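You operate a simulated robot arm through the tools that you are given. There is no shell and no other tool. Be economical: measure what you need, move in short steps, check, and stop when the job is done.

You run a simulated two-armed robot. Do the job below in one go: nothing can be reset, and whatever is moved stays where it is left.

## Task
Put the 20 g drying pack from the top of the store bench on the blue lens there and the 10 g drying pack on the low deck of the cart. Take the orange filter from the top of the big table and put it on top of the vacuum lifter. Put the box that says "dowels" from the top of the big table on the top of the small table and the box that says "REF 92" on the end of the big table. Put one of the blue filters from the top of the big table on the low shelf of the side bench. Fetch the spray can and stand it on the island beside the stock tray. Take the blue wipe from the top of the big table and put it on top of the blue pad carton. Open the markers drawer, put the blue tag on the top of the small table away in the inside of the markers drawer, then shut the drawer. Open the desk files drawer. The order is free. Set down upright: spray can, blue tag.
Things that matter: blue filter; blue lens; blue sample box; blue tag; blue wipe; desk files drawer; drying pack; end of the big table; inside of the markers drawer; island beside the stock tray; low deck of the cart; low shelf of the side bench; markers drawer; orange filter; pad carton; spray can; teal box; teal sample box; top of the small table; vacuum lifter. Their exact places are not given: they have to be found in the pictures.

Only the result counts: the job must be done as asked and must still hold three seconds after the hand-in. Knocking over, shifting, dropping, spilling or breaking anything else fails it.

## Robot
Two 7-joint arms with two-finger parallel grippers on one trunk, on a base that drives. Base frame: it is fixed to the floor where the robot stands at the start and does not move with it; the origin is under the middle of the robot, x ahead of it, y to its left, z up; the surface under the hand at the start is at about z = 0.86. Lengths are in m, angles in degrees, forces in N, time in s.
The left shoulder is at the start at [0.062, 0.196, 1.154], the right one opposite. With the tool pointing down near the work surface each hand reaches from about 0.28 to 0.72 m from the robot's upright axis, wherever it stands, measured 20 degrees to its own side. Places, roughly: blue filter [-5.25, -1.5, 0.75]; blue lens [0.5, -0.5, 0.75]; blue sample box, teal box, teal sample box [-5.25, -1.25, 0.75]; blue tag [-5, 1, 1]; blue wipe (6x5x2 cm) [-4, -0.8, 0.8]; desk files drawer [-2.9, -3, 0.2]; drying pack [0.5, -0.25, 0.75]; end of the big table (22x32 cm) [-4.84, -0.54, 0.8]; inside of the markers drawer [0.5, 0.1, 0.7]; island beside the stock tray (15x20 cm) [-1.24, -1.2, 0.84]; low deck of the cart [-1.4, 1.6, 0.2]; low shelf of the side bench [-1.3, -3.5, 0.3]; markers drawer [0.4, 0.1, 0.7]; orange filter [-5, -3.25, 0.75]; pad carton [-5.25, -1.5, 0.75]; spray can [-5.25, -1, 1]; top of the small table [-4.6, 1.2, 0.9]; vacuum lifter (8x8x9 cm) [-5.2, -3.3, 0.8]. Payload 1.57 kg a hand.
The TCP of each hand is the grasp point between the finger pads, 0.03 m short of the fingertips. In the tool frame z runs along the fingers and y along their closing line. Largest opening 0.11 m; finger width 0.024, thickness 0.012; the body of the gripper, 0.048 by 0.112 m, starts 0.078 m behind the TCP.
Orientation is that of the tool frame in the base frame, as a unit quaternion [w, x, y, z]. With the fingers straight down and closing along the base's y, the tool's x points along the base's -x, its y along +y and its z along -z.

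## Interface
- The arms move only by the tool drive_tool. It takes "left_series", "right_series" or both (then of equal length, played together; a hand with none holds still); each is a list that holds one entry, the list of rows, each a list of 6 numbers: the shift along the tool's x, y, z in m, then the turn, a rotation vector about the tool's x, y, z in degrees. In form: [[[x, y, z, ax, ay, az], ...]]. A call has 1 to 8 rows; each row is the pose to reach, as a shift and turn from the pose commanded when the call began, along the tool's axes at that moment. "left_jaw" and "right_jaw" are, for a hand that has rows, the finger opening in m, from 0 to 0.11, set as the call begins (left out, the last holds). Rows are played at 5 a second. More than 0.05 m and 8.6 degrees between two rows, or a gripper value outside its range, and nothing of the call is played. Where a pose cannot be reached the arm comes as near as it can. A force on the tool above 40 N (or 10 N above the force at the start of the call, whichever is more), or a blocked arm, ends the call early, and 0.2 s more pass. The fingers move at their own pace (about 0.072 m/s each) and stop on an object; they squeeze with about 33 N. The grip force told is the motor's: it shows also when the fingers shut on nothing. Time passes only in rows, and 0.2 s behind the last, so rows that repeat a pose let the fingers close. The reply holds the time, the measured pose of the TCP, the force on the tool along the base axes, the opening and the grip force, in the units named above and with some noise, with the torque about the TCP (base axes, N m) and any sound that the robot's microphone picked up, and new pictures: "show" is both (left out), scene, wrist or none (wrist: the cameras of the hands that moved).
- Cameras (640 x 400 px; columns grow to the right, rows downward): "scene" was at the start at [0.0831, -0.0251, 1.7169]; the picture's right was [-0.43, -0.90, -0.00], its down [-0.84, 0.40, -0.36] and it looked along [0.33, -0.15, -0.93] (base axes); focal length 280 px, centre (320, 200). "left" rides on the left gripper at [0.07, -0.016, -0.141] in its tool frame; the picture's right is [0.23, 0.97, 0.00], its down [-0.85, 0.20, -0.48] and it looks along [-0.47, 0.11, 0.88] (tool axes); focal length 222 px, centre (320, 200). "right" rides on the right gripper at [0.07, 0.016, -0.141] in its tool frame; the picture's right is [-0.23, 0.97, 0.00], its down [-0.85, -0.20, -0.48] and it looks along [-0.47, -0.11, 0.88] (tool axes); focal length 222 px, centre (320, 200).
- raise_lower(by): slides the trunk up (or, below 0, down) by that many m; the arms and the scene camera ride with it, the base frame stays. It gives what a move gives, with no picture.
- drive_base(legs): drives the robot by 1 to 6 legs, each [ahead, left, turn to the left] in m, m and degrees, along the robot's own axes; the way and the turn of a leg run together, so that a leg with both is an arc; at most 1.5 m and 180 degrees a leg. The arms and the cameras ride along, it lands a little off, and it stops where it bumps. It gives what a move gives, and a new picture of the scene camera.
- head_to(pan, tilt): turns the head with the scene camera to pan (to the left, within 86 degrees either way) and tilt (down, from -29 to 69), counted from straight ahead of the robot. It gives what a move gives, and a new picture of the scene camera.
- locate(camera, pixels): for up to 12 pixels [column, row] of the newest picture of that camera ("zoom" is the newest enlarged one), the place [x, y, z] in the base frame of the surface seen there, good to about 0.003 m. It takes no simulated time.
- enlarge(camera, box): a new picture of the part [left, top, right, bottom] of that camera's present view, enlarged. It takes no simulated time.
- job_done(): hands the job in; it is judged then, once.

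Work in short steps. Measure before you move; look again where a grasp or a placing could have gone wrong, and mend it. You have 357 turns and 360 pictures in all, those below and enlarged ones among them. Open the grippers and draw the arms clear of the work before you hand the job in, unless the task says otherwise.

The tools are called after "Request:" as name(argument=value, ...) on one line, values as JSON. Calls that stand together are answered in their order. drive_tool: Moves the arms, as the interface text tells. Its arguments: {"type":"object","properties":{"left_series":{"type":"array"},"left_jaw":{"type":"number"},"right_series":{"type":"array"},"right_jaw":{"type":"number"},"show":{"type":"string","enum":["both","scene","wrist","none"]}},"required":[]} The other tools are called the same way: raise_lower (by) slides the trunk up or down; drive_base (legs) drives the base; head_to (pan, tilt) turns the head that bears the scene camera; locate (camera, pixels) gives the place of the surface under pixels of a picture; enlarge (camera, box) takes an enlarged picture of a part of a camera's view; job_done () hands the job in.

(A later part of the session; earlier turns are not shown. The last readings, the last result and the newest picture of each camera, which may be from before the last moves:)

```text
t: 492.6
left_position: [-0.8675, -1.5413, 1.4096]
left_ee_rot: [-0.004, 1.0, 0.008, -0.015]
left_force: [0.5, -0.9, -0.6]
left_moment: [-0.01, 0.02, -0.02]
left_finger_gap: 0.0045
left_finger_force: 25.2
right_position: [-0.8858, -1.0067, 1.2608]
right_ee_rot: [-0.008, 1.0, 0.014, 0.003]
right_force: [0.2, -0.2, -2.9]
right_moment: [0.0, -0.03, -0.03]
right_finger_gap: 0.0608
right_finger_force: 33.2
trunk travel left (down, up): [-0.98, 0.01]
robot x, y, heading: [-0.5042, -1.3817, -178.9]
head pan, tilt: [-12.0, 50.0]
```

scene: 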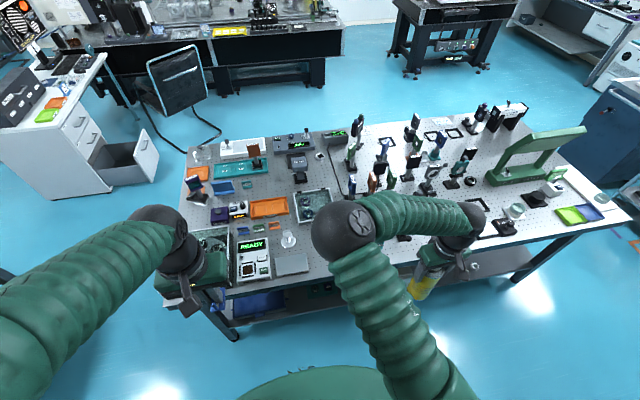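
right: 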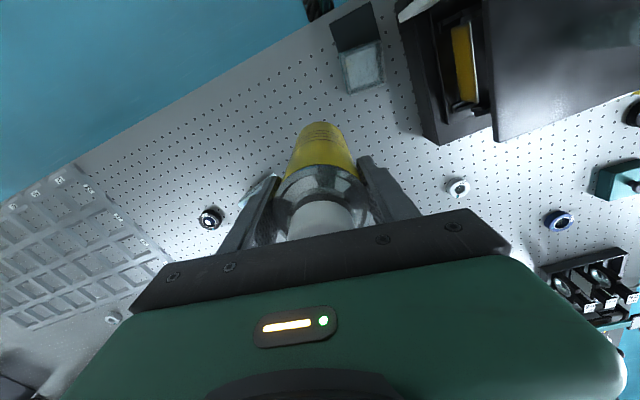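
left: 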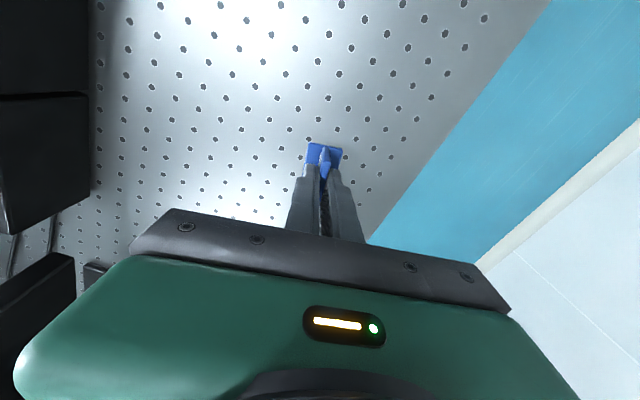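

I locate the target strip; my elbow hides part of it at (350,240).

Request:
locate(camera="scene", pixels=[[320, 265], [318, 240], [305, 200], [330, 215], [290, 265], [400, 240], [310, 190], [300, 215], [345, 215], [365, 185]])

Request:
enlarge(camera="scene", box=[220, 150, 460, 300])

```text
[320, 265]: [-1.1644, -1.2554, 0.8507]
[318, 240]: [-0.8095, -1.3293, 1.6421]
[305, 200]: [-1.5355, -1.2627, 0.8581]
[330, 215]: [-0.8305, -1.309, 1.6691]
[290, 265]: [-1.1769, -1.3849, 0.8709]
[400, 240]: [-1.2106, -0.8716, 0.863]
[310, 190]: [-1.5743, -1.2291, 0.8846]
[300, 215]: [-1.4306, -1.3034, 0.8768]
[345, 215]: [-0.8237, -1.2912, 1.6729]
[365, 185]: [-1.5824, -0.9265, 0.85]
```

```text
2.67 times, centred on (340, 225) of scene
```

zoom: 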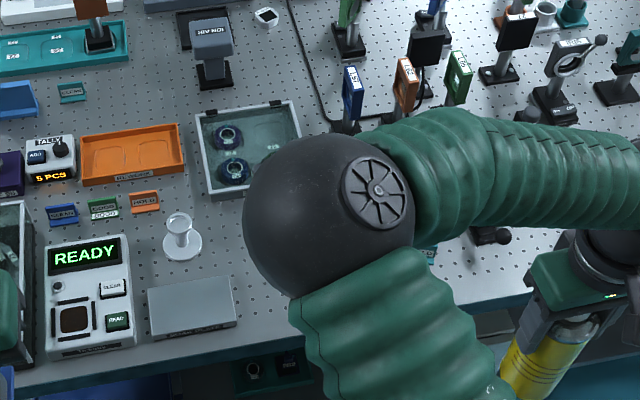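

The clear tray and the silver box mark the area. I slide left 0.2 m so that the hand only needs to extend straight forward to (−1.24,−1.2).

Request:
drive_base(legs=[[0, 0.2, -1]])

Request:
enlarge(camera="scene", box=[300, 130, 540, 300])

```text
t: 494.2
left_position: [-0.8667, -1.7159, 1.4125]
left_ee_rot: [0.001, 1.0, -0.003, -0.015]
left_force: [-0.5, -0.4, -0.1]
left_moment: [-0.02, -0.01, 0.0]
left_finger_gap: 0.0048
left_finger_force: 25.1
right_position: [-0.8754, -1.184, 1.2556]
right_ee_rot: [-0.002, 1.0, 0.003, 0.002]
right_force: [0.2, 1.1, -3.2]
right_moment: [-0.04, -0.01, -0.02]
right_finger_gap: 0.0607
right_finger_force: 33.1
trunk travel left (down, up): [-0.98, 0.01]
robot x, y, heading: [-0.5, -1.5804, 179.8]
head pan, tilt: [-12.0, 50.0]
```

scene: 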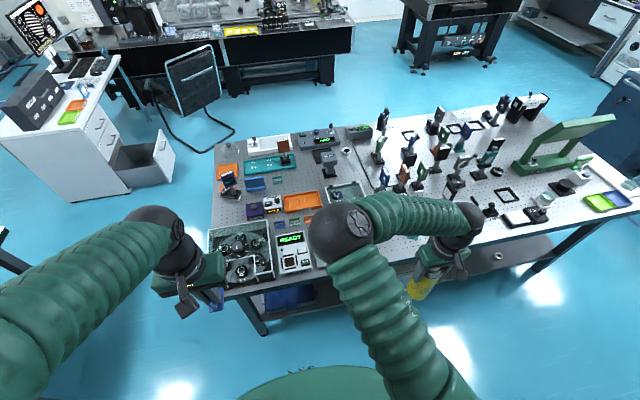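

```text
2.35 times, centred on (420, 215) of scene
```

zoom: 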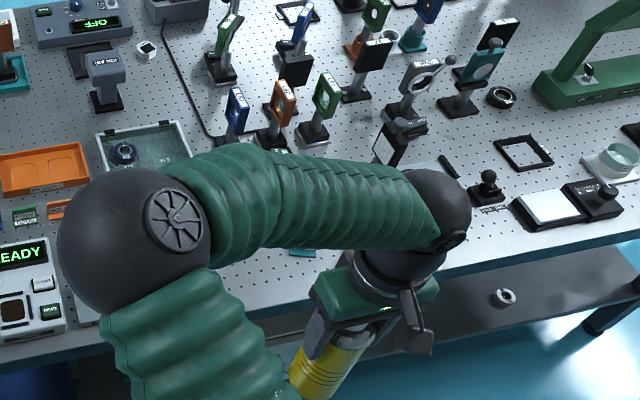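

I measure the visible strip: teal card at zoom (303,252), free surface at (265,275) and others.

Request:
locate(camera="zoom", pixels=[[303, 252], [265, 270], [245, 290], [330, 258], [220, 260], [470, 235], [488, 180], [455, 165], [395, 150], [150, 160], [110, 135], [190, 150]])

```text
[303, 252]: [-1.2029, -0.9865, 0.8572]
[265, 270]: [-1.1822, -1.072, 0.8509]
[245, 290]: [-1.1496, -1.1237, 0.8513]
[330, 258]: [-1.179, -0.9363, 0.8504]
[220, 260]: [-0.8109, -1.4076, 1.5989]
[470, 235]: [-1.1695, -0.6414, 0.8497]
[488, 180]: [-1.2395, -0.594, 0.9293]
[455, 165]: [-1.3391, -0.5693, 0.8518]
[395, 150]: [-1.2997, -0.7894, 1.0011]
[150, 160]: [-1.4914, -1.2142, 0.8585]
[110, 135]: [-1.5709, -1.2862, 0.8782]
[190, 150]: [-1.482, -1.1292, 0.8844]
```

The strip in front of the clear tray (tray at x −1.40…−1.59) is free. I move the base ahead 0.16 m and look down with the right camera.

Request:
drive_base(legs=[[0.16, 0, 0]])

Request:
drive_tool(right_series=[[[-0.03, 0, 0, 0, 0, 0], [-0.06, 0, 0, 0, 0, 0], [-0.1, 0, 0, 0, 0, 0]]], show="both")

```text
t: 495.6
left_position: [-1.0191, -1.7468, 1.4107]
left_ee_rot: [-0.01, 1.0, -0.004, -0.018]
left_force: [0.6, 0.1, 0.8]
left_moment: [0.0, 0.02, 0.02]
left_finger_gap: 0.0047
left_finger_force: 24.6
right_position: [-1.0263, -1.2115, 1.2663]
right_ee_rot: [-0.015, 1.0, 0.002, -0.002]
right_force: [0.5, -1.2, -2.7]
right_moment: [-0.02, -0.02, -0.03]
right_finger_gap: 0.0608
right_finger_force: 32.9
trunk travel left (down, up): [-0.98, 0.01]
robot x, y, heading: [-0.6595, -1.5832, 179.9]
head pan, tilt: [-12.0, 50.0]
```

scene: 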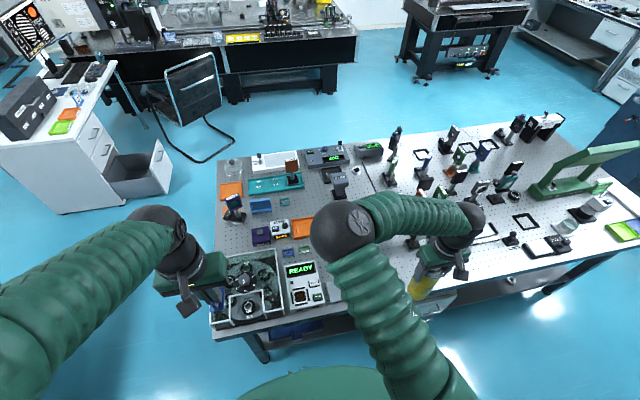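

```text
t: 496.4
left_position: [-1.0254, -1.744, 1.4097]
left_ee_rot: [-0.009, 1.0, -0.003, -0.016]
left_force: [-0.7, 0.7, -0.4]
left_moment: [-0.05, -0.04, -0.02]
left_finger_gap: 0.0044
left_finger_force: 25.4
right_position: [-1.1348, -1.2074, 1.2628]
right_ee_rot: [-0.011, 1.0, 0.002, 0.001]
right_force: [-1.1, -0.5, -2.0]
right_moment: [0.01, -0.03, 0.01]
right_finger_gap: 0.0606
right_finger_force: 33.2
trunk travel left (down, up): [-0.98, 0.01]
robot x, y, heading: [-0.6599, -1.5801, 179.9]
head pan, tilt: [-12.0, 50.0]
```

scene: 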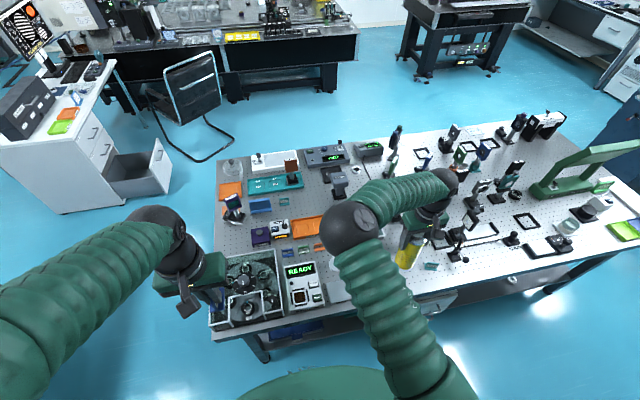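
right: 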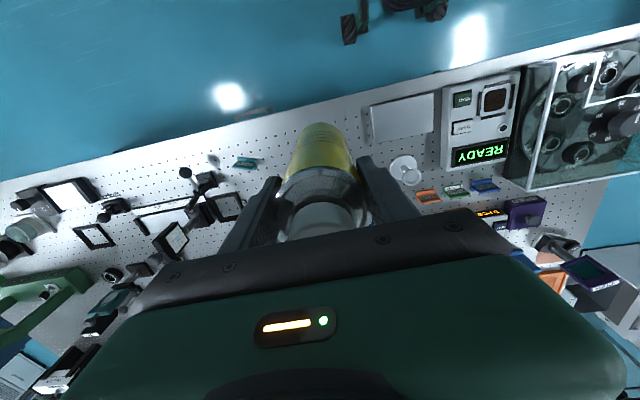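

I check the neighbours of the target: knob at (405,172), silver box (402,120), teal card (245,163), posts (205,200).

Request:
locate(camera="right", pixels=[[405, 172], [390, 165], [402, 120], [370, 125], [245, 163], [225, 205], [200, 180], [270, 170], [275, 140], [365, 140]])

```text
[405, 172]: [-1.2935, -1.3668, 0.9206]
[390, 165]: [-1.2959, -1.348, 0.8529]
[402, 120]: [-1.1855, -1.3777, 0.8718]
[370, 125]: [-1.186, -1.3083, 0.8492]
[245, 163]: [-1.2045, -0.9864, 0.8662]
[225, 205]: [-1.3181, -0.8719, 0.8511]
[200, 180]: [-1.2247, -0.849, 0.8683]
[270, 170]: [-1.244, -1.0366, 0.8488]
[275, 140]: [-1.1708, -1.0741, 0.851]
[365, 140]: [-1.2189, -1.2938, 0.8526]
```

The spot around (−1.24,−1.19) is free. I move the can over it, then lower the trunk 0.15 m.

Request:
drive_tool(right_series=[[[-0.035, -0.005, 0, 0, 0, 0], [-0.07, -0.011, 0, 0, 0, 0], [-0.105, -0.017, 0, 0, 0, 0]]], show="none")

Request:
raise_lower(by=-0.15)

Request:
drive_tool(right_series=[[[0, 0, 0.03, 0, 0, 0], [0, 0, 0.06, 0, 0, 0], [0, 0, 0.085, 0, 0, 0]]], show="both")

```text
t: 497.2
left_position: [-1.0283, -1.7338, 1.4103]
left_ee_rot: [-0.005, 1.0, -0.003, -0.016]
left_force: [-0.3, -0.5, 0.2]
left_moment: [0.0, -0.02, 0.01]
left_finger_gap: 0.0044
left_finger_force: 25.0
right_position: [-1.2416, -1.1814, 1.2592]
right_ee_rot: [-0.009, 1.0, 0.001, 0.003]
right_force: [-0.1, 0.7, -2.4]
right_moment: [0.03, -0.01, 0.0]
right_finger_gap: 0.0606
right_finger_force: 32.9
trunk travel left (down, up): [-0.98, 0.01]
robot x, y, heading: [-0.6578, -1.5837, 179.6]
head pan, tilt: [-12.0, 50.0]
```

```text
t: 498.9
left_position: [-1.0255, -1.7319, 1.2602]
left_ee_rot: [-0.004, 1.0, -0.004, -0.016]
left_force: [-0.1, -0.8, 0.4]
left_moment: [0.03, -0.01, 0.04]
left_finger_gap: 0.0045
left_finger_force: 25.2
right_position: [-1.2392, -1.1795, 1.1108]
right_ee_rot: [-0.008, 1.0, 0.001, 0.002]
right_force: [0.3, 0.3, -1.5]
right_moment: [-0.01, -0.02, -0.01]
right_finger_gap: 0.0605
right_finger_force: 33.2
trunk travel left (down, up): [-0.83, 0.16]
robot x, y, heading: [-0.6518, -1.5832, 179.6]
head pan, tilt: [-12.0, 50.0]
```

```text
t: 499.7
left_position: [-1.0265, -1.7311, 1.2616]
left_ee_rot: [-0.004, 1.0, -0.003, -0.016]
left_force: [-1.1, 0.0, -0.2]
left_moment: [-0.02, 0.0, -0.02]
left_finger_gap: 0.0049
left_finger_force: 25.3
right_position: [-1.241, -1.1773, 1.0244]
right_ee_rot: [-0.008, 1.0, 0.002, 0.002]
right_force: [-0.4, -0.2, -2.4]
right_moment: [-0.02, -0.01, -0.01]
right_finger_gap: 0.0605
right_finger_force: 33.6
trunk travel left (down, up): [-0.83, 0.16]
robot x, y, heading: [-0.658, -1.5835, 179.6]
head pan, tilt: [-12.0, 50.0]
```

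scene: 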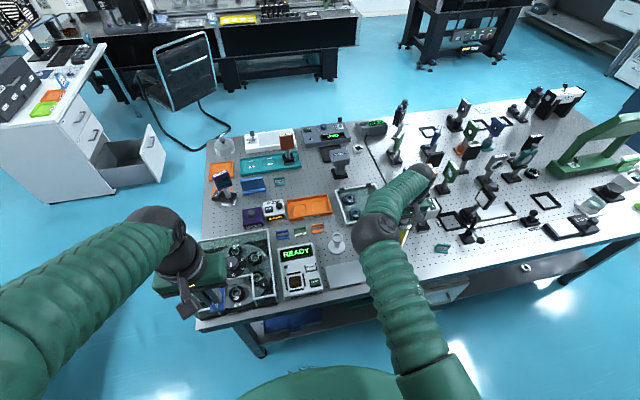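
right: 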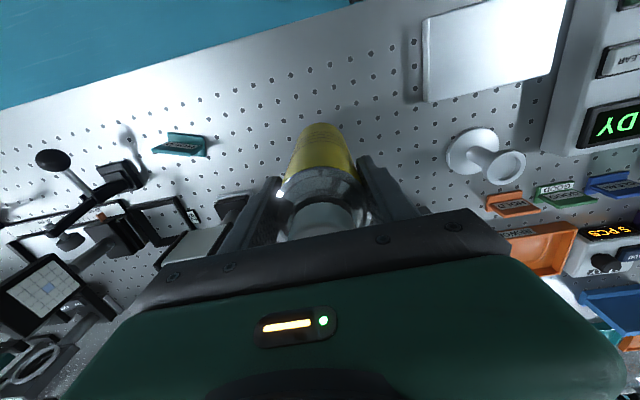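

Clear. I lower 0.027 m and then creep to contact.

Request:
drive_tool(right_series=[[[0, 0, 0.015, 0, 0, 0], [0, 0, 0.025, 0, 0, 0], [0, 0, 0.028, 0, 0, 0]]], show="none")

Request:
drive_tool(right_series=[[[0, 0, 0.002, 0, 0, 0], [0, 0, 0.004, 0, 0, 0]]], show="none")

```text
t: 500.5
left_position: [-1.0249, -1.7331, 1.2604]
left_ee_rot: [-0.005, 1.0, -0.004, -0.016]
left_force: [0.1, -0.7, -0.9]
left_moment: [-0.01, 0.0, 0.0]
left_finger_gap: 0.0048
left_finger_force: 25.3
right_position: [-1.2394, -1.1772, 0.9984]
right_ee_rot: [-0.01, 1.0, 0.002, 0.002]
right_force: [-0.1, 0.2, -2.5]
right_moment: [0.0, -0.05, 0.01]
right_finger_gap: 0.0603
right_finger_force: 32.4
trunk travel left (down, up): [-0.83, 0.16]
robot x, y, heading: [-0.6551, -1.5803, 179.8]
head pan, tilt: [-12.0, 50.0]
```

```text
t: 501.1
left_position: [-1.0255, -1.7336, 1.2606]
left_ee_rot: [-0.005, 1.0, -0.004, -0.016]
left_force: [0.6, -0.6, -0.2]
left_moment: [0.0, 0.03, 0.02]
left_finger_gap: 0.0048
left_finger_force: 24.8
right_position: [-1.2388, -1.1772, 0.9947]
right_ee_rot: [-0.009, 1.0, 0.002, 0.002]
right_force: [0.5, -0.1, -1.9]
right_moment: [-0.02, -0.03, -0.01]
right_finger_gap: 0.0607
right_finger_force: 33.0
trunk travel left (down, up): [-0.83, 0.16]
robot x, y, heading: [-0.6612, -1.5819, 179.7]
head pan, tilt: [-12.0, 50.0]
```

Request:
drive_tool(right_series=[[[0, 0, 0.002, 0, 0, 0], [0, 0, 0.004, 0, 0, 0]]], show="none")

```text
t: 501.7
left_position: [-1.0247, -1.7361, 1.261]
left_ee_rot: [-0.006, 1.0, -0.003, -0.017]
left_force: [-0.5, 0.7, -0.1]
left_moment: [-0.01, -0.01, 0.0]
left_finger_gap: 0.0047
left_finger_force: 24.9
right_position: [-1.2379, -1.1788, 0.994]
right_ee_rot: [-0.011, 1.0, 0.002, -0.001]
right_force: [-1.9, 4.7, 22.6]
right_moment: [-0.08, 0.62, -0.12]
right_finger_gap: 0.0603
right_finger_force: 32.6
trunk travel left (down, up): [-0.83, 0.16]
robot x, y, heading: [-0.6627, -1.5835, 179.8]
head pan, tilt: [-12.0, 50.0]
```

Contact (22 N). I ease up 2 mm, open in place, then check.

Request:
drive_tool(right_series=[[[0, 0, -0.002, 0, 0, 0], [0, 0, -0.002, 0, 0, 0]]], show="none")

Request:
drive_tool(right_series=[[[0, 0, 0, 0, 0, 0], [0, 0, 0, 0, 0, 0], [0, 0, 0, 0, 0, 0]]], right_jaw=0.09, show="wrist")

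```text
t: 502.3
left_position: [-1.0244, -1.7355, 1.2625]
left_ee_rot: [-0.006, 1.0, -0.003, -0.018]
left_force: [0.6, 0.5, 0.0]
left_moment: [0.01, 0.0, 0.0]
left_finger_gap: 0.0047
left_finger_force: 25.0
right_position: [-1.2381, -1.1783, 0.9943]
right_ee_rot: [-0.011, 1.0, 0.001, 0.0]
right_force: [-4.1, 6.4, 25.5]
right_moment: [0.18, 0.86, -0.11]
right_finger_gap: 0.0604
right_finger_force: 32.6
trunk travel left (down, up): [-0.83, 0.16]
robot x, y, heading: [-0.6628, -1.5799, 179.7]
head pan, tilt: [-12.0, 50.0]
```

```text
t: 503.1
left_position: [-1.0259, -1.7347, 1.2599]
left_ee_rot: [-0.007, 1.0, -0.003, -0.016]
left_force: [-0.2, 0.2, -0.3]
left_moment: [0.0, 0.04, 0.01]
left_finger_gap: 0.0046
left_finger_force: 25.3
right_position: [-1.2387, -1.1799, 0.9914]
right_ee_rot: [-0.009, 1.0, 0.001, 0.002]
right_force: [0.9, 0.4, 0.5]
right_moment: [0.0, -0.02, 0.04]
right_finger_gap: 0.09
right_finger_force: 0.1
trunk travel left (down, up): [-0.83, 0.16]
robot x, y, heading: [-0.662, -1.5819, 179.6]
head pan, tilt: [-12.0, 50.0]
```

right: 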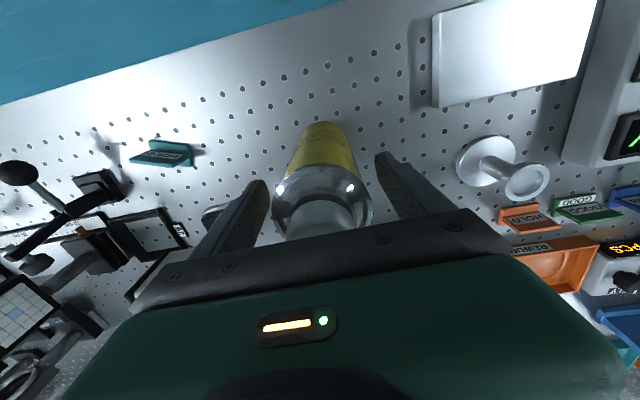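

The can stands free. I rise straight up in small steps.

Request:
drive_tool(right_series=[[[0, 0, -0.02, 0, 0, 0], [0, 0, -0.05, 0, 0, 0], [0, 0, -0.08, 0, 0, 0], [0, 0, -0.11, 0, 0, 0]]], show="wrist")

Request:
raise_lower(by=0.15)

```text
t: 504.1
left_position: [-1.0255, -1.7346, 1.2603]
left_ee_rot: [-0.006, 1.0, -0.003, -0.017]
left_force: [-0.2, -0.4, -1.1]
left_moment: [0.01, 0.02, -0.01]
left_finger_gap: 0.005
left_finger_force: 25.0
right_position: [-1.2396, -1.1818, 1.1014]
right_ee_rot: [-0.008, 1.0, 0.001, 0.002]
right_force: [0.2, 0.4, 0.5]
right_moment: [0.0, -0.01, 0.02]
right_finger_gap: 0.0899
right_finger_force: 0.1
trunk travel left (down, up): [-0.83, 0.16]
robot x, y, heading: [-0.6571, -1.5799, 179.7]
head pan, tilt: [-12.0, 50.0]
```

right: 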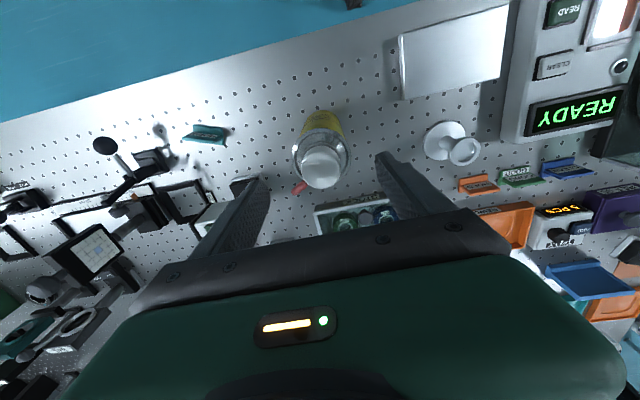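

```text
t: 505.9
left_position: [-1.0268, -1.7337, 1.4102]
left_ee_rot: [-0.005, 1.0, -0.003, -0.016]
left_force: [0.6, 0.8, -1.0]
left_moment: [0.0, 0.01, -0.02]
left_finger_gap: 0.0046
left_finger_force: 24.7
right_position: [-1.2398, -1.1814, 1.2515]
right_ee_rot: [-0.009, 1.0, 0.002, 0.002]
right_force: [0.3, -0.4, 0.6]
right_moment: [0.0, 0.02, -0.01]
right_finger_gap: 0.0899
right_finger_force: 0.0
trunk travel left (down, up): [-0.98, 0.01]
robot x, y, heading: [-0.6588, -1.5856, 179.8]
head pan, tilt: [-12.0, 50.0]
```

The can stands upright in place. I back away, turn to face +x, and go to the store bench.

Request:
drive_base(legs=[[-0.25, 0, 0], [0, 0, 90], [0, 0, 90], [-0.1, 1.4, 0]])

Request:
head_to(pan=10, tilt=45)

```text
t: 522.1
left_position: [-0.1052, -0.0076, 1.4109]
left_ee_rot: [0.015, 0.014, 1.0, -0.004]
left_force: [0.6, 0.4, 0.6]
left_moment: [0.06, -0.05, 0.0]
left_finger_gap: 0.0049
left_finger_force: 24.9
right_position: [0.098, -0.5647, 1.2501]
right_ee_rot: [-0.002, 0.009, 1.0, -0.008]
right_force: [-0.1, -0.8, 0.8]
right_moment: [-0.01, -0.01, 0.0]
right_finger_gap: 0.09
right_finger_force: 0.1
trunk travel left (down, up): [-0.98, 0.01]
robot x, y, heading: [-0.4753, -0.1465, -1.3]
head pan, tilt: [-12.0, 50.0]
```

scene: 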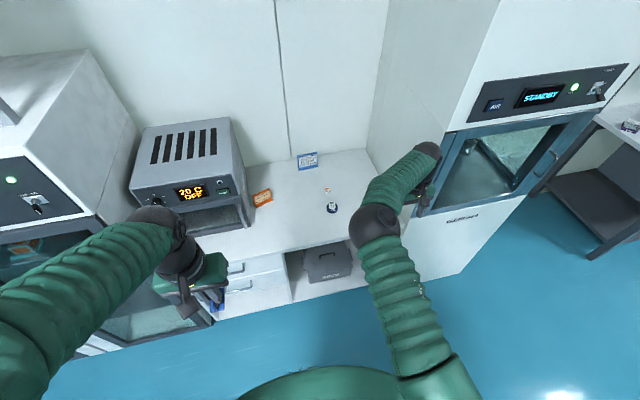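

```text
t: 522.9
left_position: [-0.1059, -0.0052, 1.4111]
left_ee_rot: [0.017, 0.014, 1.0, -0.005]
left_force: [-0.8, -0.7, -0.5]
left_moment: [0.0, 0.01, -0.01]
left_finger_gap: 0.0046
left_finger_force: 25.4
right_position: [0.0965, -0.563, 1.2507]
right_ee_rot: [-0.002, 0.009, 1.0, -0.009]
right_force: [0.2, 0.4, 0.7]
right_moment: [-0.01, 0.0, 0.03]
right_finger_gap: 0.0902
right_finger_force: 0.1
trunk travel left (down, up): [-0.98, 0.01]
robot x, y, heading: [-0.4794, -0.1499, -1.5]
head pan, tilt: [10.0, 45.0]
```

scene: 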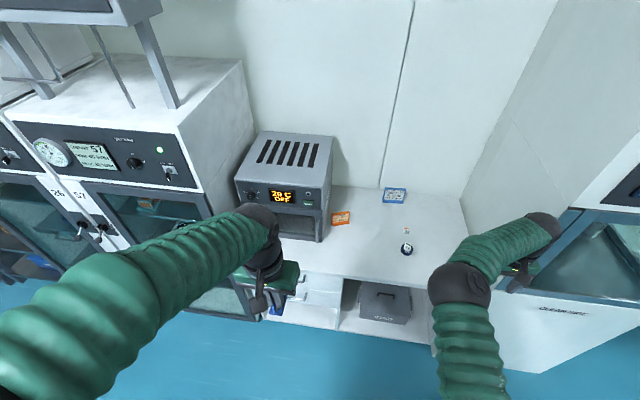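

I retract the right hand, lower the trunk 0.25 m and look at the drawers under the bench's left part.

Request:
drive_tool(right_series=[[[0.04, 0, 0, 0, 0, 0], [0.08, 0, 0, 0, 0, 0], [0.12, 0, 0, 0, 0, 0], [0.16, 0, 0, 0, 0, 0], [0.2, 0, 0, 0, 0, 0]]], show="none")

Request:
raise_lower(by=-0.35)

Request:
head_to(pan=3, tilt=38)

```text
t: 524.1
left_position: [-0.1089, -0.0045, 1.4109]
left_ee_rot: [0.018, 0.015, 1.0, -0.006]
left_force: [-0.5, 0.7, -0.8]
left_moment: [-0.01, 0.0, 0.0]
left_finger_gap: 0.0049
left_finger_force: 24.9
right_position: [-0.1043, -0.5615, 1.2521]
right_ee_rot: [-0.001, 0.008, 1.0, -0.009]
right_force: [-0.5, -0.8, 0.2]
right_moment: [0.01, 0.02, 0.01]
right_finger_gap: 0.0901
right_finger_force: 0.1
trunk travel left (down, up): [-0.98, 0.01]
robot x, y, heading: [-0.4777, -0.1496, -1.5]
head pan, tilt: [10.0, 45.0]
```

```text
t: 527.6
left_position: [-0.1071, -0.004, 1.061]
left_ee_rot: [0.016, 0.014, 1.0, -0.005]
left_force: [0.6, -0.6, 0.6]
left_moment: [-0.04, -0.03, 0.0]
left_finger_gap: 0.005
left_finger_force: 25.3
right_position: [-0.1029, -0.5604, 0.9019]
right_ee_rot: [-0.002, 0.008, 1.0, -0.009]
right_force: [-0.2, -0.3, -1.0]
right_moment: [0.01, -0.02, 0.0]
right_finger_gap: 0.0897
right_finger_force: 0.1
trunk travel left (down, up): [-0.63, 0.36]
robot x, y, heading: [-0.4769, -0.1498, -1.4]
head pan, tilt: [10.0, 45.0]
```

```text
t: 528.2
left_position: [-0.1075, -0.0042, 1.0613]
left_ee_rot: [0.017, 0.014, 1.0, -0.005]
left_force: [-0.2, -0.2, -0.4]
left_moment: [0.01, 0.01, -0.01]
left_finger_gap: 0.0049
left_finger_force: 25.3
right_position: [-0.1021, -0.5611, 0.9011]
right_ee_rot: [0.0, 0.009, 1.0, -0.008]
right_force: [0.1, 0.6, 0.7]
right_moment: [0.01, -0.01, 0.02]
right_finger_gap: 0.09
right_finger_force: 0.0
trunk travel left (down, up): [-0.63, 0.36]
robot x, y, heading: [-0.4741, -0.1478, -1.4]
head pan, tilt: [3.0, 38.0]
```

scene: 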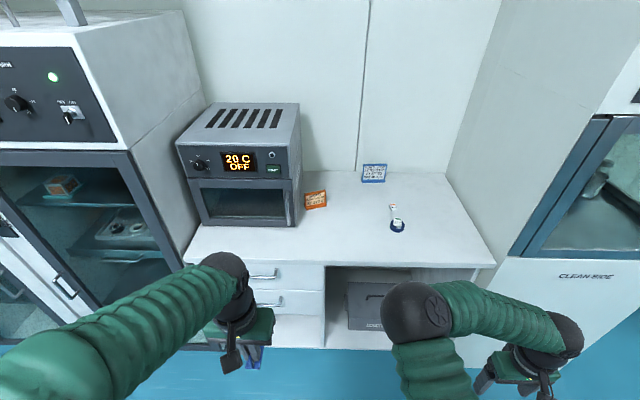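

Two drawers at (265,275) and (270,302). I enlarge to read their labels and measure the handles.

Request:
enlarge(camera="scene", box=[180, 235, 340, 355])

Request:
locate(camera="scene", pixels=[[263, 278], [268, 304], [300, 275], [300, 300], [322, 300], [275, 266], [255, 290], [325, 262], [275, 275], [282, 302]])

```text
3.33 times, centred on (260, 295) of scene
```

zoom: 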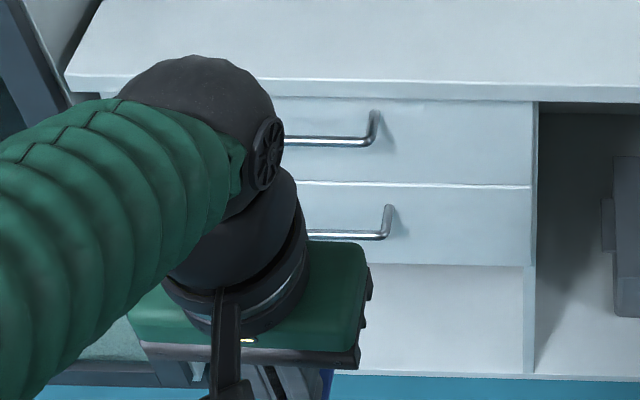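

```text
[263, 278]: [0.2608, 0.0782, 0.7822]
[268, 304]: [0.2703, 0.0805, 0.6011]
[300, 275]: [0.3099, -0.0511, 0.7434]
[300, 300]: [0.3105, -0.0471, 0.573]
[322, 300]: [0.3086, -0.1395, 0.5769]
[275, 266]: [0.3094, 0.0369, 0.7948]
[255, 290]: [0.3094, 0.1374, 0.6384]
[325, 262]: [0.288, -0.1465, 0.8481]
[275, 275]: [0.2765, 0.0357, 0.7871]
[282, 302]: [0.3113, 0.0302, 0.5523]
```

Labels are hidden by the arm. I slide the base left 0.42 m, which also lines the right hand up with the handle.

Request:
drive_base(legs=[[0, 0.42, 1.4]])

Request:
head_to(pan=-12, tilt=40)

Request:
enlarge(camera="scene", box=[200, 180, 420, 330])

```text
t: 530.8
left_position: [-0.1068, 0.4063, 1.0611]
left_ee_rot: [0.016, 0.001, 1.0, -0.003]
left_force: [0.8, -0.6, -0.3]
left_moment: [0.06, 0.0, 0.0]
left_finger_gap: 0.0046
left_finger_force: 25.2
right_position: [-0.0865, -0.15, 0.9002]
right_ee_rot: [-0.001, -0.005, 1.0, -0.008]
right_force: [0.0, -0.6, 0.5]
right_moment: [0.03, 0.01, -0.02]
right_finger_gap: 0.0902
right_finger_force: 0.0
trunk travel left (down, up): [-0.63, 0.36]
robot x, y, heading: [-0.4652, 0.2588, 0.2]
head pan, tilt: [3.0, 38.0]
```

scene: 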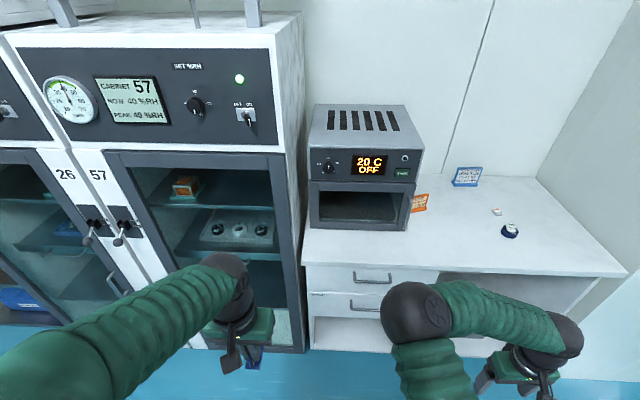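

```text
t: 531.5
left_position: [-0.107, 0.4082, 1.0625]
left_ee_rot: [0.018, 0.003, 1.0, -0.005]
left_force: [-0.9, -0.2, -0.6]
left_moment: [0.01, -0.01, 0.0]
left_finger_gap: 0.0045
left_finger_force: 24.8
right_position: [-0.0868, -0.1497, 0.9007]
right_ee_rot: [-0.002, -0.005, 1.0, -0.009]
right_force: [0.0, -0.6, -0.3]
right_moment: [0.0, 0.0, -0.01]
right_finger_gap: 0.09
right_finger_force: 0.0
trunk travel left (down, up): [-0.63, 0.36]
robot x, y, heading: [-0.4733, 0.2506, -0.0]
head pan, tilt: [-12.0, 40.0]
```

scene: 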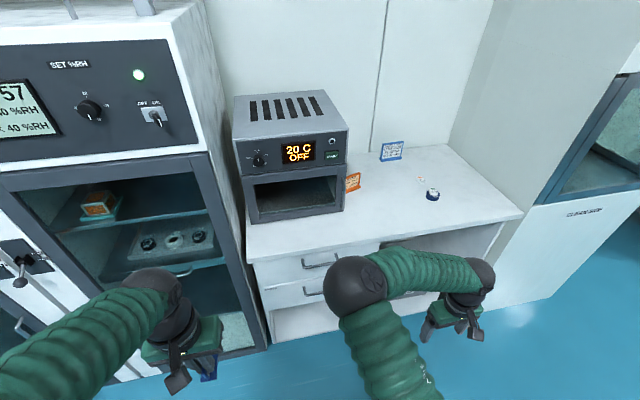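

```text
2.67 times, centred on (310, 255) of scene
```

zoom: 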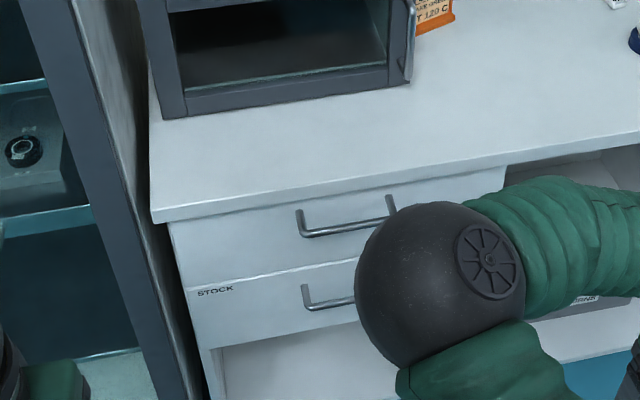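

STOCK is the lower drawer, so the upper one should be MARKERS. To sort the right arm's pose in free space, I turn left 90° and rotate the tool toward horizontal there.

Request:
drive_base(legs=[[-0.05, 0.1, 0], [0, 0, 90]])

Request:
drive_tool(right_series=[[[-0.04, 0, 0, 0, 0, 0], [-0.08, 0, 0, 0, 0, 0], [-0.12, 0, 0, 0, 0, 0], [-0.16, 0, 0, 0, 0, 0], [-0.2, 0, 0, 0, 0, 0]]], show="scene")

```text
t: 536.6
left_position: [-0.6789, 0.7186, 1.0608]
left_ee_rot: [-0.015, 0.711, -0.703, -0.008]
left_force: [-0.4, 0.0, 0.6]
left_moment: [-0.01, 0.01, -0.01]
left_finger_gap: 0.0046
left_finger_force: 24.9
right_position: [-0.1228, 0.7456, 0.9016]
right_ee_rot: [-0.005, 0.716, -0.698, 0.007]
right_force: [0.5, -0.5, 0.1]
right_moment: [0.03, 0.01, -0.01]
right_finger_gap: 0.0896
right_finger_force: 0.0
trunk travel left (down, up): [-0.63, 0.36]
robot x, y, heading: [-0.5219, 0.3576, 90.7]
head pan, tilt: [-12.0, 40.0]
```

scene: 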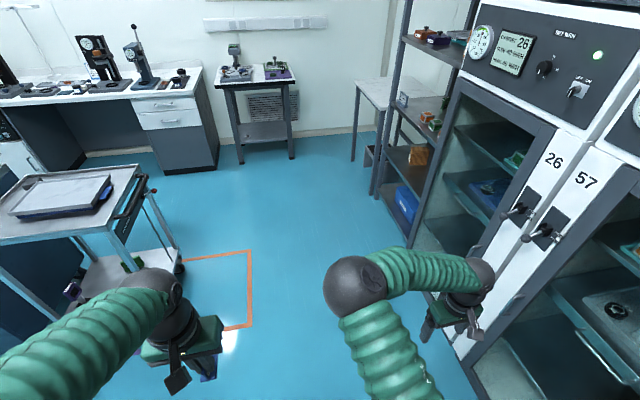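

```text
t: 537.8
left_position: [-0.6799, 0.7187, 1.0616]
left_ee_rot: [-0.015, 0.711, -0.703, -0.009]
left_force: [-0.3, -0.7, -0.5]
left_moment: [-0.03, 0.0, -0.02]
left_finger_gap: 0.0047
left_finger_force: 25.3
right_position: [-0.1283, 0.9464, 0.8988]
right_ee_rot: [-0.006, 0.715, -0.699, 0.007]
right_force: [0.6, -0.6, -0.6]
right_moment: [-0.01, -0.03, 0.04]
right_finger_gap: 0.0898
right_finger_force: 0.1
trunk travel left (down, up): [-0.63, 0.36]
robot x, y, heading: [-0.5219, 0.3586, 90.9]
head pan, tilt: [-12.0, 40.0]
```

scene: 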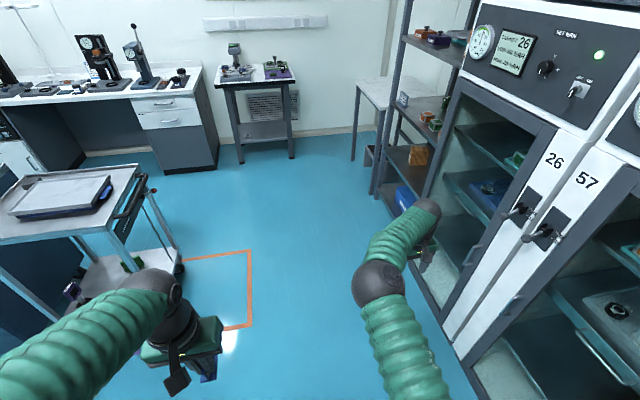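

I extend the right arm to nearly straight and inward, to let the elbow swing to the outside when it comes back.

Request:
drive_tool(right_series=[[[-0.02, 0.035, 0, 0, 0, 0], [-0.04, 0.07, 0, 0, 0, 0], [-0.06, 0.105, 0, 0, 0, 0], [-0.09, 0.14, 0, 0, 0, 0], [-0.12, 0.17, 0, 0, 0, 0], [-0.15, 0.2, 0, 0, 0, 0]]], show="scene")

```text
t: 539.2
left_position: [-0.6798, 0.7171, 1.0619]
left_ee_rot: [-0.018, 0.711, -0.703, -0.009]
left_force: [0.7, -0.4, -0.3]
left_moment: [0.0, -0.02, -0.02]
left_finger_gap: 0.0051
left_finger_force: 25.3
right_position: [-0.3219, 1.0466, 0.8986]
right_ee_rot: [-0.005, 0.716, -0.698, 0.006]
right_force: [0.6, 0.7, 0.2]
right_moment: [-0.01, 0.0, -0.01]
right_finger_gap: 0.0898
right_finger_force: 0.0
right hand out of reach, approached as far as the arm can: row 5, 6
trunk travel left (down, up): [-0.63, 0.36]
robot x, y, heading: [-0.5235, 0.357, 91.4]
head pan, tilt: [-12.0, 40.0]
```

scene: 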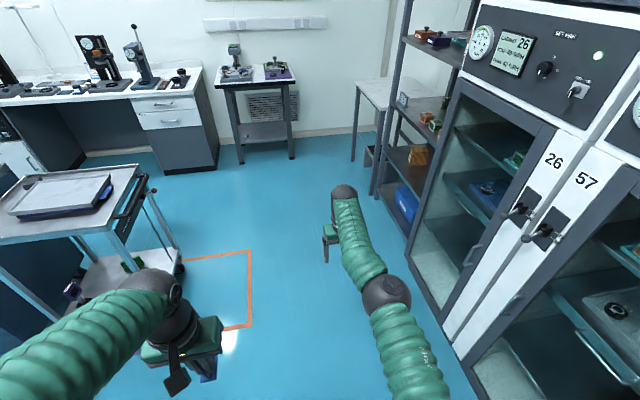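

The elbow is now on the outside. I retract the hand toward the body to keep it that way.

Request:
drive_tool(right_series=[[[0.04, 0, 0, 0, 0, 0], [0.08, 0, 0, 0, 0, 0], [0.12, 0, 0, 0, 0, 0], [0.16, 0.0, 0, 0, 0, 0], [0.18, -0.01, 0, 0, 0, 0]]], show="scene")

```text
t: 540.0
left_position: [-0.6714, 0.7158, 1.0646]
left_ee_rot: [-0.015, 0.712, -0.702, -0.011]
left_force: [0.4, 0.3, -0.3]
left_moment: [0.0, 0.06, -0.02]
left_finger_gap: 0.0049
left_finger_force: 25.1
right_position: [-0.202, 0.9087, 0.8928]
right_ee_rot: [0.002, -0.639, 0.769, -0.013]
right_force: [0.2, -0.2, 0.2]
right_moment: [0.0, 0.03, 0.01]
right_finger_gap: 0.0899
right_finger_force: 0.0
right hand out of reach, approached as far as the arm can: row 1
trunk travel left (down, up): [-0.63, 0.36]
robot x, y, heading: [-0.5218, 0.3568, 90.8]
head pan, tilt: [-12.0, 40.0]
stopped in row 4 (right hand): the arm was blocked; the commanded pose is now the measured one
```

scene: 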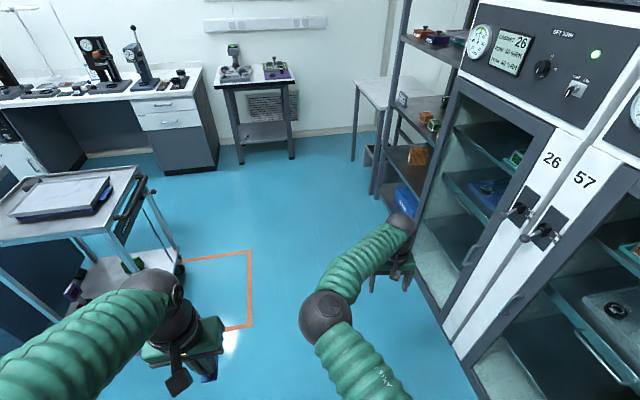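

The elbow flips when retracting. I extend inward again with the yaw restored, and from that straight pose rotate the tool to horizontal, which earlier drove the elbow outward.

Request:
drive_tool(right_series=[[[-0.02, 0.03, 0, 0, 0, -3], [-0.04, 0.06, 0, 0, 0, -6], [-0.06, 0.09, 0, 0, 0, -9], [-0.075, 0.12, 0, 0, 0, -12], [-0.09, 0.15, 0, 0, 0, -12], [-0.095, 0.18, 0, 0, 0, -12]]], show="none")

Request:
drive_tool(right_series=[[[0, 0, 0, -4.6, -4.6, 4.6], [0, 0, 0, -9.2, -9.2, 9.2], [0, 0, 0, -13.8, -13.8, 13.8], [0, 0, 0, -18.4, -18.4, 18.4], [0, 0, 0, -23, -23, 23]]], show="scene")

```text
t: 541.5
left_position: [-0.6804, 0.7164, 1.0622]
left_ee_rot: [-0.016, 0.711, -0.702, -0.009]
left_force: [-1.2, 0.4, 0.2]
left_moment: [-0.01, 0.0, 0.0]
left_finger_gap: 0.0049
left_finger_force: 25.5
right_position: [-0.3775, 1.037, 0.8888]
right_ee_rot: [-0.004, 0.719, -0.695, 0.014]
right_force: [-1.0, 0.7, -0.4]
right_moment: [0.02, -0.01, -0.03]
right_finger_gap: 0.0901
right_finger_force: 0.0
trunk travel left (down, up): [-0.63, 0.36]
robot x, y, heading: [-0.5231, 0.358, 90.9]
head pan, tilt: [-12.0, 40.0]
```

```text
t: 542.6
left_position: [-0.6794, 0.7152, 1.0617]
left_ee_rot: [-0.017, 0.712, -0.702, -0.009]
left_force: [-0.2, -0.4, 0.1]
left_moment: [0.01, -0.02, -0.02]
left_finger_gap: 0.0047
left_finger_force: 25.2
right_position: [-0.3619, 1.0334, 0.8837]
right_ee_rot: [0.005, -0.534, 0.804, 0.262]
right_force: [-0.4, 0.0, -0.5]
right_moment: [-0.01, -0.01, 0.0]
right_finger_gap: 0.0898
right_finger_force: 0.0
trunk travel left (down, up): [-0.63, 0.36]
robot x, y, heading: [-0.5199, 0.3591, 91.0]
head pan, tilt: [-12.0, 40.0]
```

scene: 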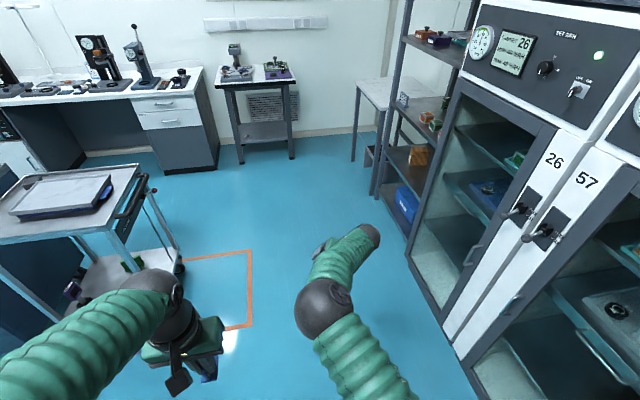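

I continue the rotation to see whether this arm pose can still reach the horizontal tool.

Request:
drive_tool(right_series=[[[0.0, 0, 0, -4.6, -4.6, 4.6], [0, 0, 0, -9.2, -9.2, 9.2], [0, 0, 0, -13.8, -13.8, 13.8], [0, 0, 0, -18.4, -18.4, 18.4], [0, 0, 0, -23, -23, 23], [0, 0, 0, -27.6, -27.6, 27.6], [0, 0, 0, -32.2, -32.2, 32.2], [0, 0, 0, -36.8, -36.8, 36.8]]], show="scene")

```text
t: 544.5
left_position: [-0.679, 0.7163, 1.0621]
left_ee_rot: [-0.016, 0.712, -0.702, -0.009]
left_force: [0.1, -0.1, -0.1]
left_moment: [0.0, 0.01, 0.01]
left_finger_gap: 0.0048
left_finger_force: 25.2
right_position: [-0.376, 1.0346, 0.8879]
right_ee_rot: [-0.002, -0.137, 0.761, 0.634]
right_force: [-0.4, -1.1, 0.0]
right_moment: [0.0, 0.02, -0.01]
right_finger_gap: 0.0901
right_finger_force: 0.0
trunk travel left (down, up): [-0.63, 0.36]
robot x, y, heading: [-0.5205, 0.3561, 91.0]
head pan, tilt: [-12.0, 40.0]
```

scene: 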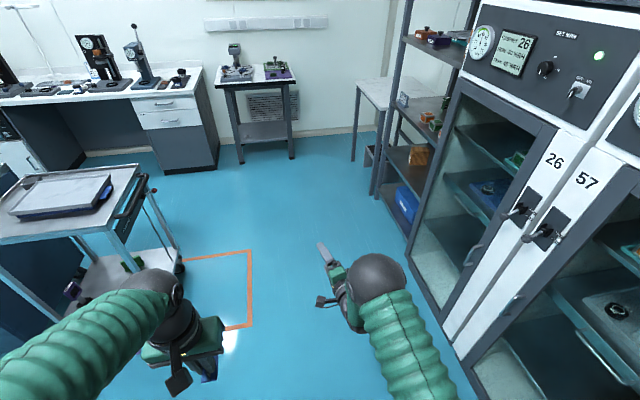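

Good: the arm comes into the same pose as before, elbow behind the hand. I finish the rotation.

Request:
drive_tool(right_series=[[[0, 0, 0, -4.7, -4.7, 4.7], [0, 0, 0, -9.4, -9.4, 9.4]]], right_jaw=0.07, show="scene")

```text
t: 545.0
left_position: [-0.6785, 0.7168, 1.0624]
left_ee_rot: [-0.017, 0.711, -0.702, -0.01]
left_force: [0.0, 0.0, 0.3]
left_moment: [0.0, 0.03, -0.01]
left_finger_gap: 0.0047
left_finger_force: 25.4
right_position: [-0.3761, 1.0357, 0.8884]
right_ee_rot: [-0.004, -0.021, 0.713, 0.701]
right_force: [-0.5, 0.8, 0.0]
right_moment: [0.01, 0.0, -0.01]
right_finger_gap: 0.0697
right_finger_force: 0.0
trunk travel left (down, up): [-0.63, 0.36]
robot x, y, heading: [-0.5221, 0.357, 91.3]
head pan, tilt: [-12.0, 40.0]
```

scene: 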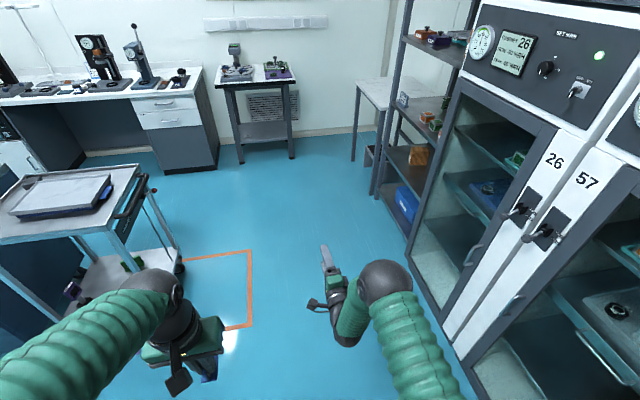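

The tool is horizontal. I move left (−x) 0.08 m, turn back to face the bench, and lower the trunk 0.1 m.

Request:
drive_base(legs=[[0, 0.08, 0], [0, 0, -91.2]])

Request:
raise_lower(by=-0.105)

Request:
head_to(pan=-12, tilt=38)

```text
t: 550.0
left_position: [-0.2398, 0.5094, 1.0628]
left_ee_rot: [0.018, 0.001, 1.0, -0.004]
left_force: [-0.4, -0.1, 0.4]
left_moment: [0.02, -0.01, 0.0]
left_finger_gap: 0.0047
left_finger_force: 25.5
right_position: [0.075, 0.2002, 0.8879]
right_ee_rot: [0.497, 0.492, 0.516, 0.494]
right_force: [0.0, -0.3, 0.0]
right_moment: [0.0, -0.03, 0.04]
right_finger_gap: 0.0701
right_finger_force: 0.0
trunk travel left (down, up): [-0.63, 0.36]
robot x, y, heading: [-0.6017, 0.3549, -0.0]
head pan, tilt: [-12.0, 40.0]
```

scene: 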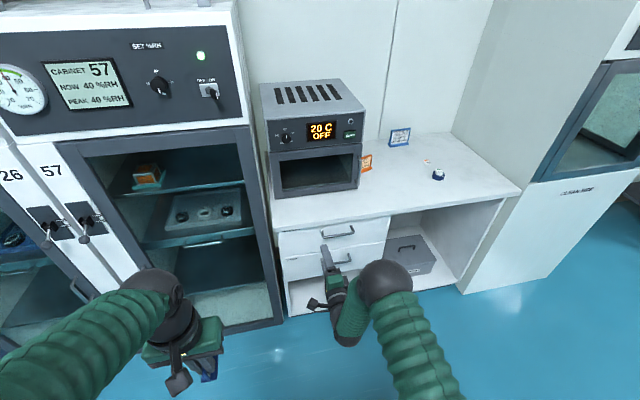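

```text
t: 551.3
left_position: [-0.2414, 0.5094, 0.9571]
left_ee_rot: [0.019, 0.001, 1.0, -0.005]
left_force: [-0.9, -0.4, -0.5]
left_moment: [0.0, 0.01, 0.01]
left_finger_gap: 0.0043
left_finger_force: 24.8
right_position: [0.0738, 0.2019, 0.784]
right_ee_rot: [0.497, 0.492, 0.516, 0.495]
right_force: [-0.5, 0.2, -0.6]
right_moment: [-0.01, 0.01, -0.02]
right_finger_gap: 0.0702
right_finger_force: 0.1
trunk travel left (down, up): [-0.525, 0.465]
robot x, y, heading: [-0.6017, 0.3577, -0.1]
head pan, tilt: [-12.0, 40.0]
```

```text
t: 552.0
left_position: [-0.2403, 0.5079, 0.958]
left_ee_rot: [0.019, 0.001, 1.0, -0.004]
left_force: [0.2, -0.6, 0.1]
left_moment: [-0.04, 0.01, 0.01]
left_finger_gap: 0.0048
left_finger_force: 25.1
right_position: [0.0744, 0.2026, 0.7849]
right_ee_rot: [0.497, 0.492, 0.515, 0.495]
right_force: [0.4, -0.8, 0.1]
right_moment: [0.04, -0.03, 0.01]
right_finger_gap: 0.07
right_finger_force: 0.1
trunk travel left (down, up): [-0.525, 0.465]
robot x, y, heading: [-0.6012, 0.3544, -0.0]
head pan, tilt: [-12.0, 38.0]
```

scene: 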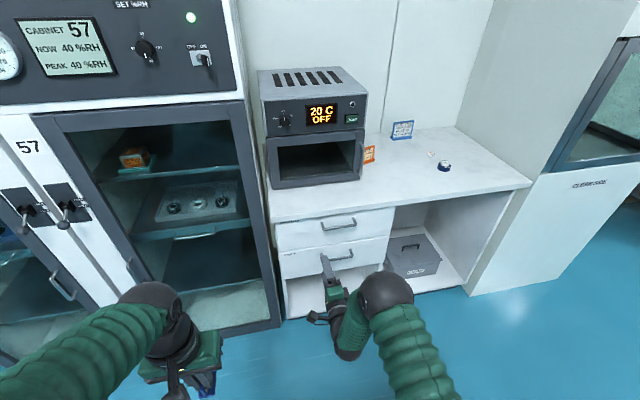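

I enlarge the drawers to read the upper label and measure the upper handle.

Request:
enlarge(camera="scene", box=[260, 190, 410, 310])

Request:
locate(camera="zoom", pixels=[[288, 141], [330, 135], [365, 128], [270, 205], [300, 195], [270, 135], [390, 110]])

```text
3.33 times, centred on (335, 250) of scene
```

zoom: 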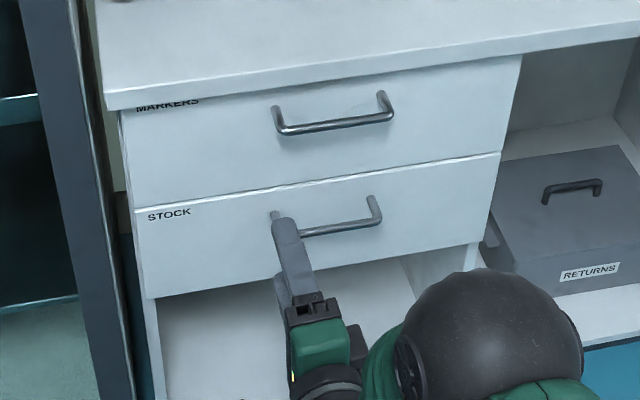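

```text
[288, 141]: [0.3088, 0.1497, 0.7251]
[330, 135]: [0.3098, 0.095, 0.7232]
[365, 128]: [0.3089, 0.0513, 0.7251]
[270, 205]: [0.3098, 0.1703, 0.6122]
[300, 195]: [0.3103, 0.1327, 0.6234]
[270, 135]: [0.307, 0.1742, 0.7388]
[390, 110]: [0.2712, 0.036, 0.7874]
```

The upper drawer reads MARKERS. I measure its bar.

Request:
locate(camera="zoom", pixels=[[284, 130], [310, 127], [340, 123], [370, 119], [388, 116]])

```text
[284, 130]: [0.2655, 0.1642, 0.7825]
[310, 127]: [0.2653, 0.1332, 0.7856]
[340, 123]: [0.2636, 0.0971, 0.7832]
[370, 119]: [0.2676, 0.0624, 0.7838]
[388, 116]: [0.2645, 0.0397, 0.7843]
```

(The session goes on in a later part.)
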